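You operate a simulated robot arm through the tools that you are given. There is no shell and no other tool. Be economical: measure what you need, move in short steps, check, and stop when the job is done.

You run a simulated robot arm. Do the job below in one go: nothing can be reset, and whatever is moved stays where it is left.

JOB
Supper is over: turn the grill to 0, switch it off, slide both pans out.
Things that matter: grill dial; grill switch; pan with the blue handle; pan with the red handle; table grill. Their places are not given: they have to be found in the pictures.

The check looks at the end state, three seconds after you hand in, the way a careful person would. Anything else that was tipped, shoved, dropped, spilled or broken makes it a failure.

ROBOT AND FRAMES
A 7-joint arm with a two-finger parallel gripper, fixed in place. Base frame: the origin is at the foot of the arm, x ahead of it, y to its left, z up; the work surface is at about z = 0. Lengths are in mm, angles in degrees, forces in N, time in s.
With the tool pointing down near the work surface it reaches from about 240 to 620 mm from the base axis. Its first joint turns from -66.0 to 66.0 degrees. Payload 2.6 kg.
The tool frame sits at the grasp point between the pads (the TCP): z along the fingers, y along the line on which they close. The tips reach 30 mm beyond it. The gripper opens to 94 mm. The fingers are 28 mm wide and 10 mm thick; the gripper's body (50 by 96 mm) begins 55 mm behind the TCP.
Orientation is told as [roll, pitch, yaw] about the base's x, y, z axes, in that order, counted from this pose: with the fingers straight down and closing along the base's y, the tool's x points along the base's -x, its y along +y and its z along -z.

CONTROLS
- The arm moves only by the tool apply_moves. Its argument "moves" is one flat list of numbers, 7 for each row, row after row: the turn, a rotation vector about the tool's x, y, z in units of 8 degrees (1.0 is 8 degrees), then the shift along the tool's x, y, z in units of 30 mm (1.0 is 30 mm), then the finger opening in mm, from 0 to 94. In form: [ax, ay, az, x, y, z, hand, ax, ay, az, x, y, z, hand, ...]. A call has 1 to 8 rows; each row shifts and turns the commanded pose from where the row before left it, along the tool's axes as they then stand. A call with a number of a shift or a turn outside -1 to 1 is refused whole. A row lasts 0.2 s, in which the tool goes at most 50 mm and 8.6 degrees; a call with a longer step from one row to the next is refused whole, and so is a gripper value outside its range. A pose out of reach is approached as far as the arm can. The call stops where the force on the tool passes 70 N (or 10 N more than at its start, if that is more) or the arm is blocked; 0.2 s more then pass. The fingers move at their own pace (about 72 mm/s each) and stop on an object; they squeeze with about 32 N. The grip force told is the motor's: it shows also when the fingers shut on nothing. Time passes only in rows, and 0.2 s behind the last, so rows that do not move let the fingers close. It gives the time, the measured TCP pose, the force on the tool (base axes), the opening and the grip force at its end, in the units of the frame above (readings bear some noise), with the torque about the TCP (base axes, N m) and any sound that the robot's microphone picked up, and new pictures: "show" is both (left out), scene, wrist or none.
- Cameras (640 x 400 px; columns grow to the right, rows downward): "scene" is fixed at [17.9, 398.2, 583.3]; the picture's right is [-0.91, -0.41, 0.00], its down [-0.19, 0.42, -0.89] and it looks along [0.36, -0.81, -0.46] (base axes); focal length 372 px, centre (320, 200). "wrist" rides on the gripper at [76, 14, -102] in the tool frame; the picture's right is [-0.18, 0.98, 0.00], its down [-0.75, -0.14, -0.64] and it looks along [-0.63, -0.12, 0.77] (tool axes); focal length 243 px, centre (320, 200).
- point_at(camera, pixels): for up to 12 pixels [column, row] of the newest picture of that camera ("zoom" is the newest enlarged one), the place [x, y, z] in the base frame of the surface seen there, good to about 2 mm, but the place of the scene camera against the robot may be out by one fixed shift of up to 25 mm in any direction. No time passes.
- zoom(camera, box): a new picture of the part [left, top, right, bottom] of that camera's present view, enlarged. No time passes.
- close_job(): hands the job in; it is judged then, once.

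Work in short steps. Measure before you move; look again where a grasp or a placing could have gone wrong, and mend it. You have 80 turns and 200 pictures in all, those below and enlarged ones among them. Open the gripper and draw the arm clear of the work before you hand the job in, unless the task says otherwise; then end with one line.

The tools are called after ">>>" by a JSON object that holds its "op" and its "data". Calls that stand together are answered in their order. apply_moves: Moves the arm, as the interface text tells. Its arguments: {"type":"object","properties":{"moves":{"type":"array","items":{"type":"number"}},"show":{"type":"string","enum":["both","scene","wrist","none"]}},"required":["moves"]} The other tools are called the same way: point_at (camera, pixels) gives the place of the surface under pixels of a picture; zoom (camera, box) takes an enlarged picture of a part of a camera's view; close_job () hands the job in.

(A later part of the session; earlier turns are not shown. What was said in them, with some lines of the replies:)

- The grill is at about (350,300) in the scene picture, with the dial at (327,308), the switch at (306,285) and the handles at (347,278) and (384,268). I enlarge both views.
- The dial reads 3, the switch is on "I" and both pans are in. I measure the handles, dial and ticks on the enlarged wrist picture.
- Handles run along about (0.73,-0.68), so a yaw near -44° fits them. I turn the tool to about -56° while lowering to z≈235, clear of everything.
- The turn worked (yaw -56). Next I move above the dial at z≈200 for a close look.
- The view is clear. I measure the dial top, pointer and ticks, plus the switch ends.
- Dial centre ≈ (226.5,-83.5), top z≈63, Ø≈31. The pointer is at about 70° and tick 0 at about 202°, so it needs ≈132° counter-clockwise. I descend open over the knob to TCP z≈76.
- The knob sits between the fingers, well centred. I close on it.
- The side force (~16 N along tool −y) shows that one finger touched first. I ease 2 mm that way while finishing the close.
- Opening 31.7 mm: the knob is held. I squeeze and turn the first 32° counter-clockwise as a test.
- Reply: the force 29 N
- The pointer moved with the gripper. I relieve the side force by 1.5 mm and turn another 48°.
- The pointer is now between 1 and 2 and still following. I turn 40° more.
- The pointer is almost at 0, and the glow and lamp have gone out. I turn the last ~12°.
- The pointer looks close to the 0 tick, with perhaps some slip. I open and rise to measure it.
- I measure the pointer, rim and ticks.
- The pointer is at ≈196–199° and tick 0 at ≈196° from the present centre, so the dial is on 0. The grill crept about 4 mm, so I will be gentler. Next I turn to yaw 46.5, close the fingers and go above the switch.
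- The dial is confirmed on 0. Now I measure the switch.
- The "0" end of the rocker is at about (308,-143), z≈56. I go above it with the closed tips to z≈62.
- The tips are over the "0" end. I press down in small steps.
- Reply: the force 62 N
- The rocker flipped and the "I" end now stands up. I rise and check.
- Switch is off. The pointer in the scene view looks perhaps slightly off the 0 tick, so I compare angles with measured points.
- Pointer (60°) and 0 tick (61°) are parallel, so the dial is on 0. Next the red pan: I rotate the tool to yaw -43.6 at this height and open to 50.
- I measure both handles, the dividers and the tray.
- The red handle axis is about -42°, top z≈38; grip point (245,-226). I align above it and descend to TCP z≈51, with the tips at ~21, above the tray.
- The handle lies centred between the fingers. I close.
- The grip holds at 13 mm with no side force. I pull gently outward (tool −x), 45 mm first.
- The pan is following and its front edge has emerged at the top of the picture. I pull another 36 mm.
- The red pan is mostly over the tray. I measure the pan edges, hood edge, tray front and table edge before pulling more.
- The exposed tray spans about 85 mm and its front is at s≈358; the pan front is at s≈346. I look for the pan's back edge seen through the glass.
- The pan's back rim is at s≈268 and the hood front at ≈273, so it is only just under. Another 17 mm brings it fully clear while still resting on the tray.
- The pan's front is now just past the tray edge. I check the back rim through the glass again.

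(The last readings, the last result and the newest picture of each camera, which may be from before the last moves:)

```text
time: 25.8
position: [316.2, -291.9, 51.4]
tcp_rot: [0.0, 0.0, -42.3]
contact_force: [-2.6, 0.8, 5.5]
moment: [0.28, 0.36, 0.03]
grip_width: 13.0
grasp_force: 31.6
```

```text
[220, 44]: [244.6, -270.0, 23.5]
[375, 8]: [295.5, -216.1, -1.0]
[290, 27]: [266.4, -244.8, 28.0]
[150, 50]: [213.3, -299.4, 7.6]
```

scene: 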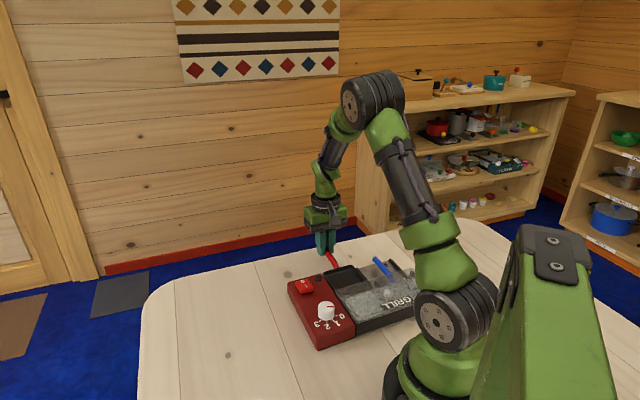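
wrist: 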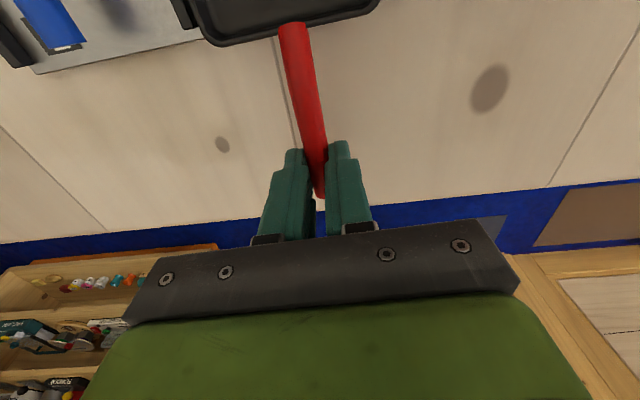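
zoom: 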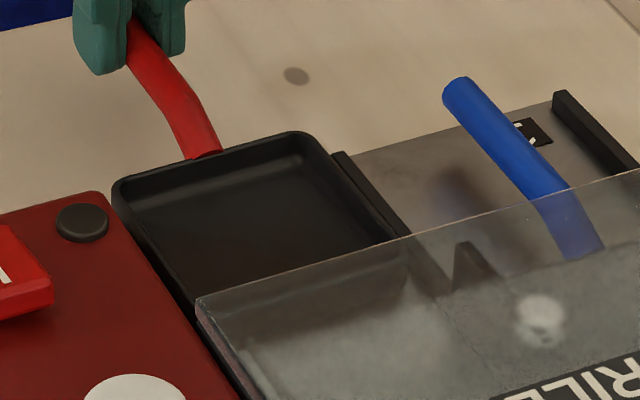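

The pan is clear of the hood by ≈13 mm and rests on the tray. I pull 5 mm more for margin, then release and rise.

>>> {"op": "apply_moves", "data": {"moves": [0, 0, 0, -0.17, 0, 0, 5, 0, 0, 0, 0, 0, 0, 5, 0, 0, 0, 0, 0, 0, 30, 0, 0, 0, 0, 0, 0, 50, 0, 0, 0, 0, 0, -0.5, 50, 0, 0, 0, 0, 0, -1, 50, 0, 0, 0, 0, 0, -1, 50, 0, 0, 0, 0, 0, -1, 50]}}

>>> {"op": "zoom", "data": {"camera": "scene", "box": [290, 240, 434, 330]}}

```text
time: 27.6
position: [317.9, -297.1, 156.8]
tcp_rot: [0.0, 0.0, -42.4]
contact_force: [0.5, -0.3, -0.5]
moment: [-0.01, 0.01, -0.01]
grip_width: 50.1
grasp_force: 0.1
```

scene: 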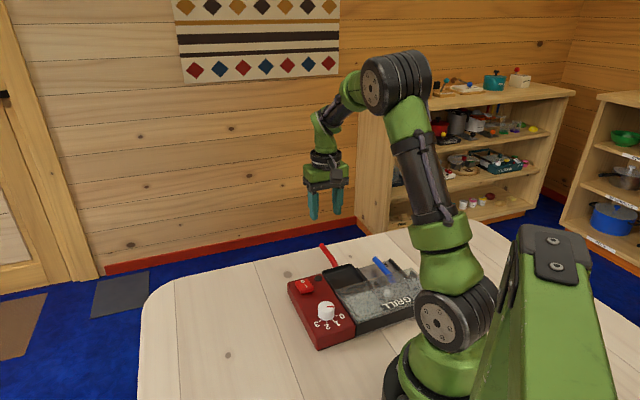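
wrist: 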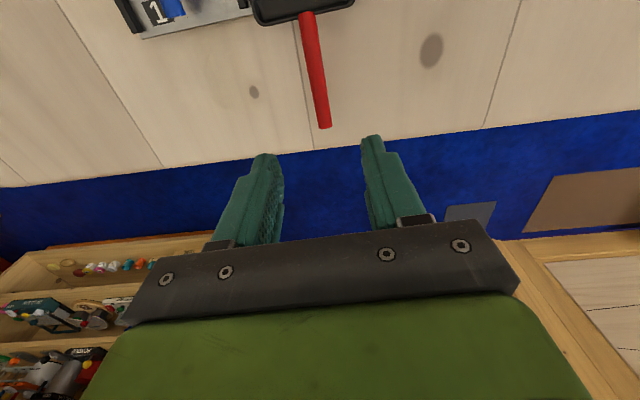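

```text
4.44 times, centred on (362, 285) of scene
```

zoom: 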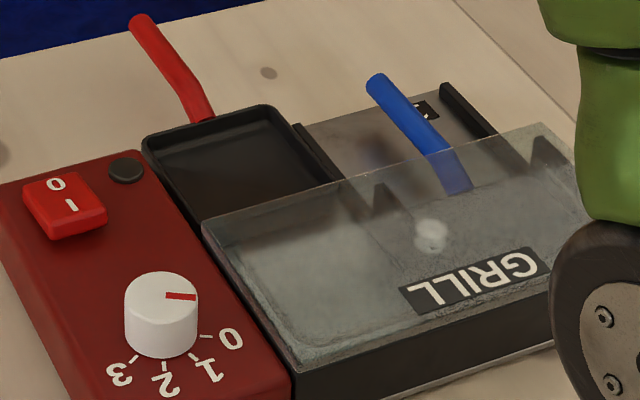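

The red pan rests stably, fully clear of the hood. I move above the blue handle, grip point ≈(182,-291).

>>> {"op": "apply_moves", "data": {"moves": [0, 0, 0, 0.693, -0.584, 0, 50, 0, 0, 0, 0.693, -0.584, 0, 50, 0, 0, 0, 0.693, -0.584, 0, 50, 0, 0, 0, 0.693, -0.584, 0, 50, 0, 0, 0, 0.693, -0.584, 0, 50], "show": "wrist"}}

>>> {"op": "zoom", "data": {"camera": "wrist", "box": [200, 0, 440, 150]}}

```text
time: 28.8
position: [184.0, -290.0, 157.4]
tcp_rot: [0.0, 0.0, -42.2]
contact_force: [0.0, 0.3, 1.4]
moment: [-0.01, 0.02, 0.0]
grip_width: 49.8
grasp_force: 0.0
```

wrist: 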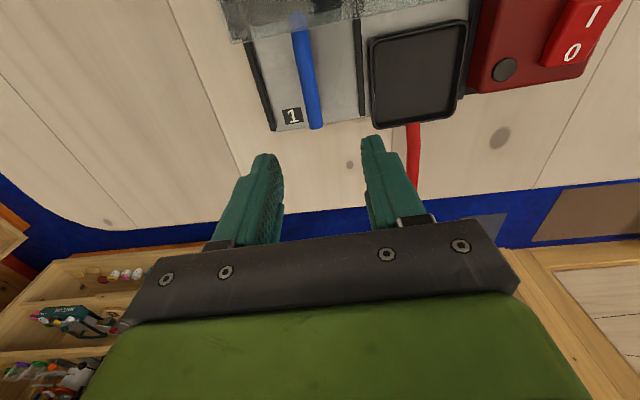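

```text
2.67 times, centred on (320, 75) of wrist
```

zoom: 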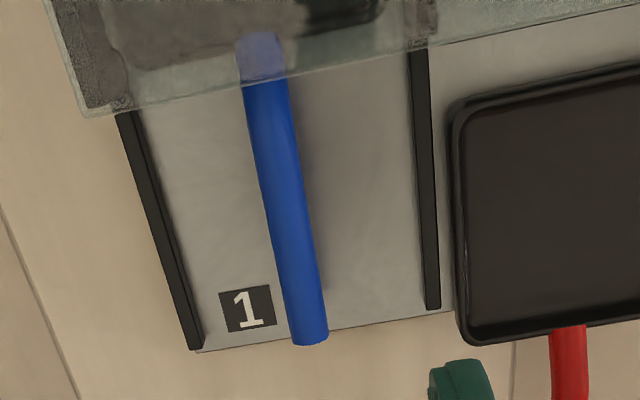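

I measure the blue handle and the near edge of the red pan.

>>> {"op": "point_at", "data": {"camera": "zoom", "pixels": [[308, 330], [298, 280], [285, 220], [273, 150], [264, 100], [458, 250], [470, 335], [430, 300], [190, 340]]}}

```text
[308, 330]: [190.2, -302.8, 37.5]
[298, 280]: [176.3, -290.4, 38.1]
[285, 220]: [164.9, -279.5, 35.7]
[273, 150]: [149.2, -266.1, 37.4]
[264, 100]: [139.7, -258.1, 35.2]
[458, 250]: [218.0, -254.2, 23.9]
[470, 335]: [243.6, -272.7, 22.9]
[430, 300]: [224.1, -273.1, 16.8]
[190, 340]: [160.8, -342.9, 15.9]
```

Grip point (180,-294). I shift 5.6 mm in −y and descend to z≈51.

>>> {"op": "apply_moves", "data": {"moves": [0, 0, 0, 0, -0.19, 0, 46, 0, 0, 0, 0, 0, 1, 46, 0, 0, 0, 0, 0, 1, 46, 0, 0, 0, 0, 0, 0.9, 46, 0, 0, 0, 0, 0, 0.63, 46], "show": "wrist"}}

```text
time: 30.0
position: [180.4, -294.0, 49.8]
tcp_rot: [0.1, 0.0, -42.3]
contact_force: [-0.6, 0.4, -0.1]
moment: [0.03, 0.0, 0.01]
grip_width: 45.9
grasp_force: 0.1
```

wrist: 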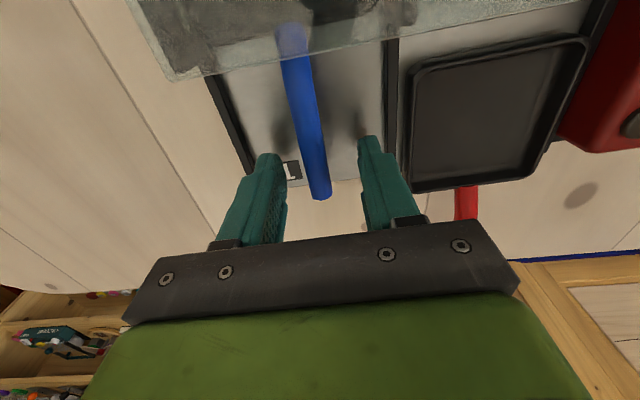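

The blue handle is centred between the fingers. I close on it and pull 45 mm.

>>> {"op": "apply_moves", "data": {"moves": [0, 0, 0, 0, 0, 0, 20, 0, 0, 0, 0, 0, 0, 10, 0, 0, 0, 0, 0, 0, 5, 0, 0, 0, 0, 0, 0, 5], "show": "none"}}

>>> {"op": "apply_moves", "data": {"moves": [0, 0, 0, -0.25, 0, 0, 5, 0, 0, 0, -0.4, 0, 0, 5, 0, 0, 0, -0.4, 0, 0, 5, 0, 0, 0, -0.45, 0, 0, 5]}}

```text
time: 31.0
position: [180.2, -293.2, 49.7]
tcp_rot: [0.0, 0.1, -42.3]
contact_force: [0.3, -0.6, 0.1]
moment: [-0.08, -0.07, 0.0]
grip_width: 12.9
grasp_force: 31.6
```

```text
time: 32.0
position: [213.2, -325.0, 50.3]
tcp_rot: [0.0, 0.0, -42.3]
contact_force: [-0.1, 0.2, -0.1]
moment: [-0.07, -0.09, -0.01]
grip_width: 13.2
grasp_force: 32.3
```

scene: 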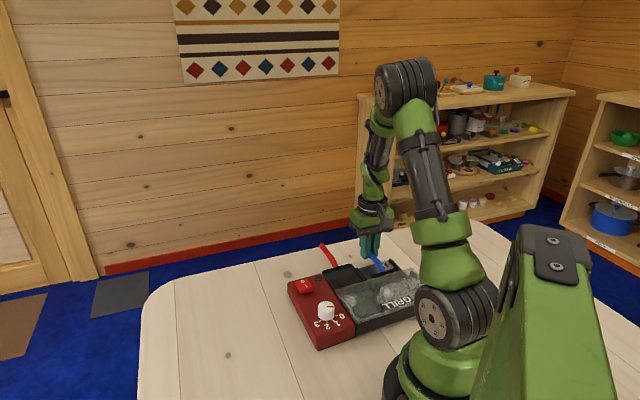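
wrist: 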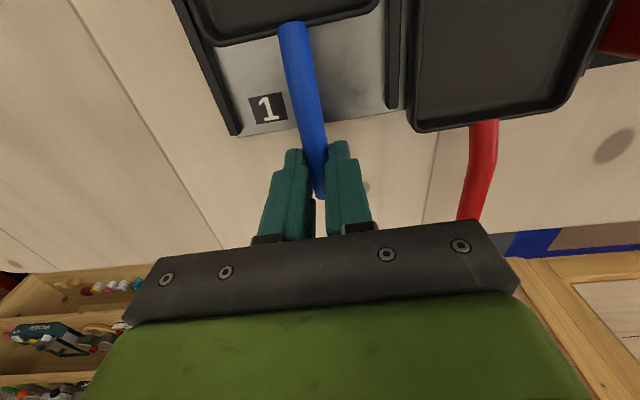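

The blue pan follows, and the red pan is untouched. I pull 57 mm more, about 102 in all, as for red.

>>> {"op": "apply_moves", "data": {"moves": [0, 0, 0, -0.4, 0, 0, 5, 0, 0, 0, -0.4, 0, 0, 5, 0, 0, 0, -0.4, 0, 0, 5, 0, 0, 0, -0.4, 0, 0, 5, 0, 0, 0, -0.3, 0, 0, 5, 0, 0, 0, 0, 0, 0, 5]}}

>>> {"op": "zoom", "data": {"camera": "scene", "box": [290, 240, 434, 330]}}

```text
time: 33.4
position: [255.0, -363.3, 49.1]
tcp_rot: [0.1, 0.0, -42.3]
contact_force: [-1.3, 2.7, 5.5]
moment: [0.48, 0.5, -0.01]
grip_width: 12.9
grasp_force: 32.1
```

scene: 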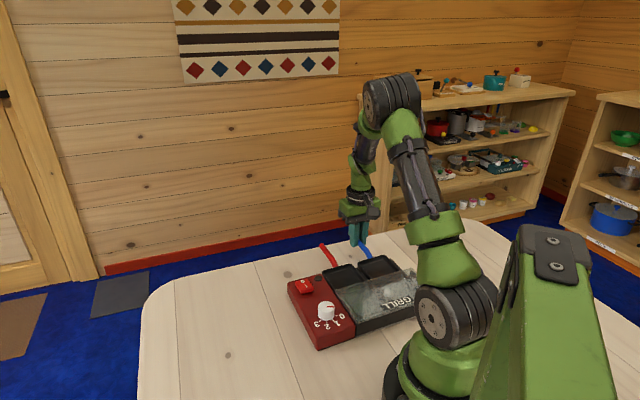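
wrist: 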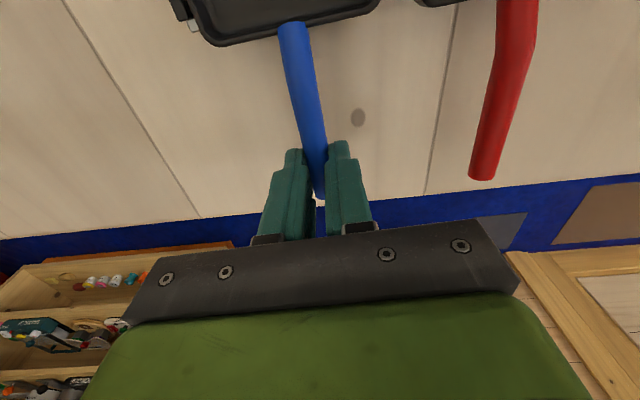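

```text
4.44 times, centred on (362, 285) of scene
```

zoom: 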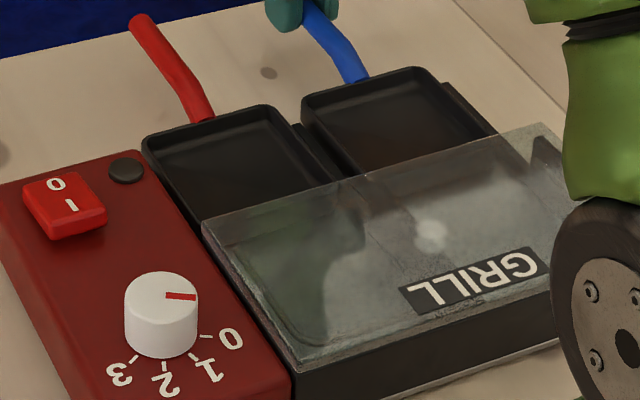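

The blue pan is out equally far. I release, rise straight up and check.

>>> {"op": "apply_moves", "data": {"moves": [0, 0, 0, 0, 0, 0, 30, 0, 0, 0, 0, 0, 0, 46, 0, 0, 0, 0, 0, -0.5, 46, 0, 0, 0, 0, 0, -1, 46, 0, 0, 0, 0, 0, -1, 46, 0, 0, 0, 0, 0, -1, 46, 0, 0, 0, 0, 0, -1, 46, 0, 0, 0, 0, 0, -1, 46]}}

>>> {"op": "zoom", "data": {"camera": "scene", "box": [290, 230, 434, 330]}}

```text
time: 35.2
position: [254.1, -363.0, 217.3]
tcp_rot: [0.0, 0.0, -42.3]
contact_force: [0.0, -0.7, 0.3]
moment: [0.01, -0.02, -0.02]
grip_width: 45.9
grasp_force: 0.0
```

scene: 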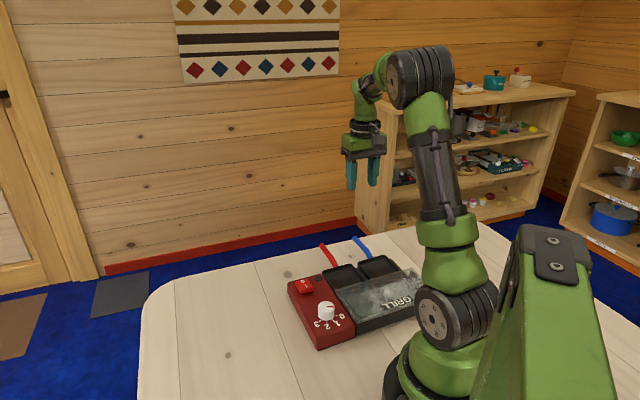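
wrist: 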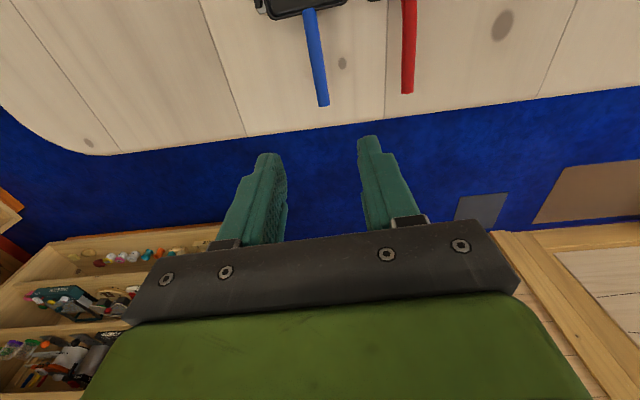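

```text
4.00 times, centred on (362, 280) of scene
```

zoom: 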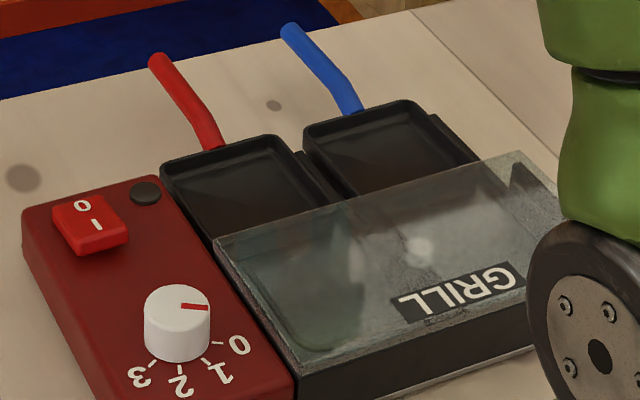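

Both pans rest level and clear of the hood, the dial is on 0, the switch is off with the lamp and heater dark, and the open gripper is well above the table. I hand in.

>>> {"op": "close_job", "data": {}}

```text
The job is handed in.
```

The grill is turned to 0 and switched off, and both pans are slid out clear of the hood, resting on the tray; the grill itself crept about 4 mm while I turned the dial.
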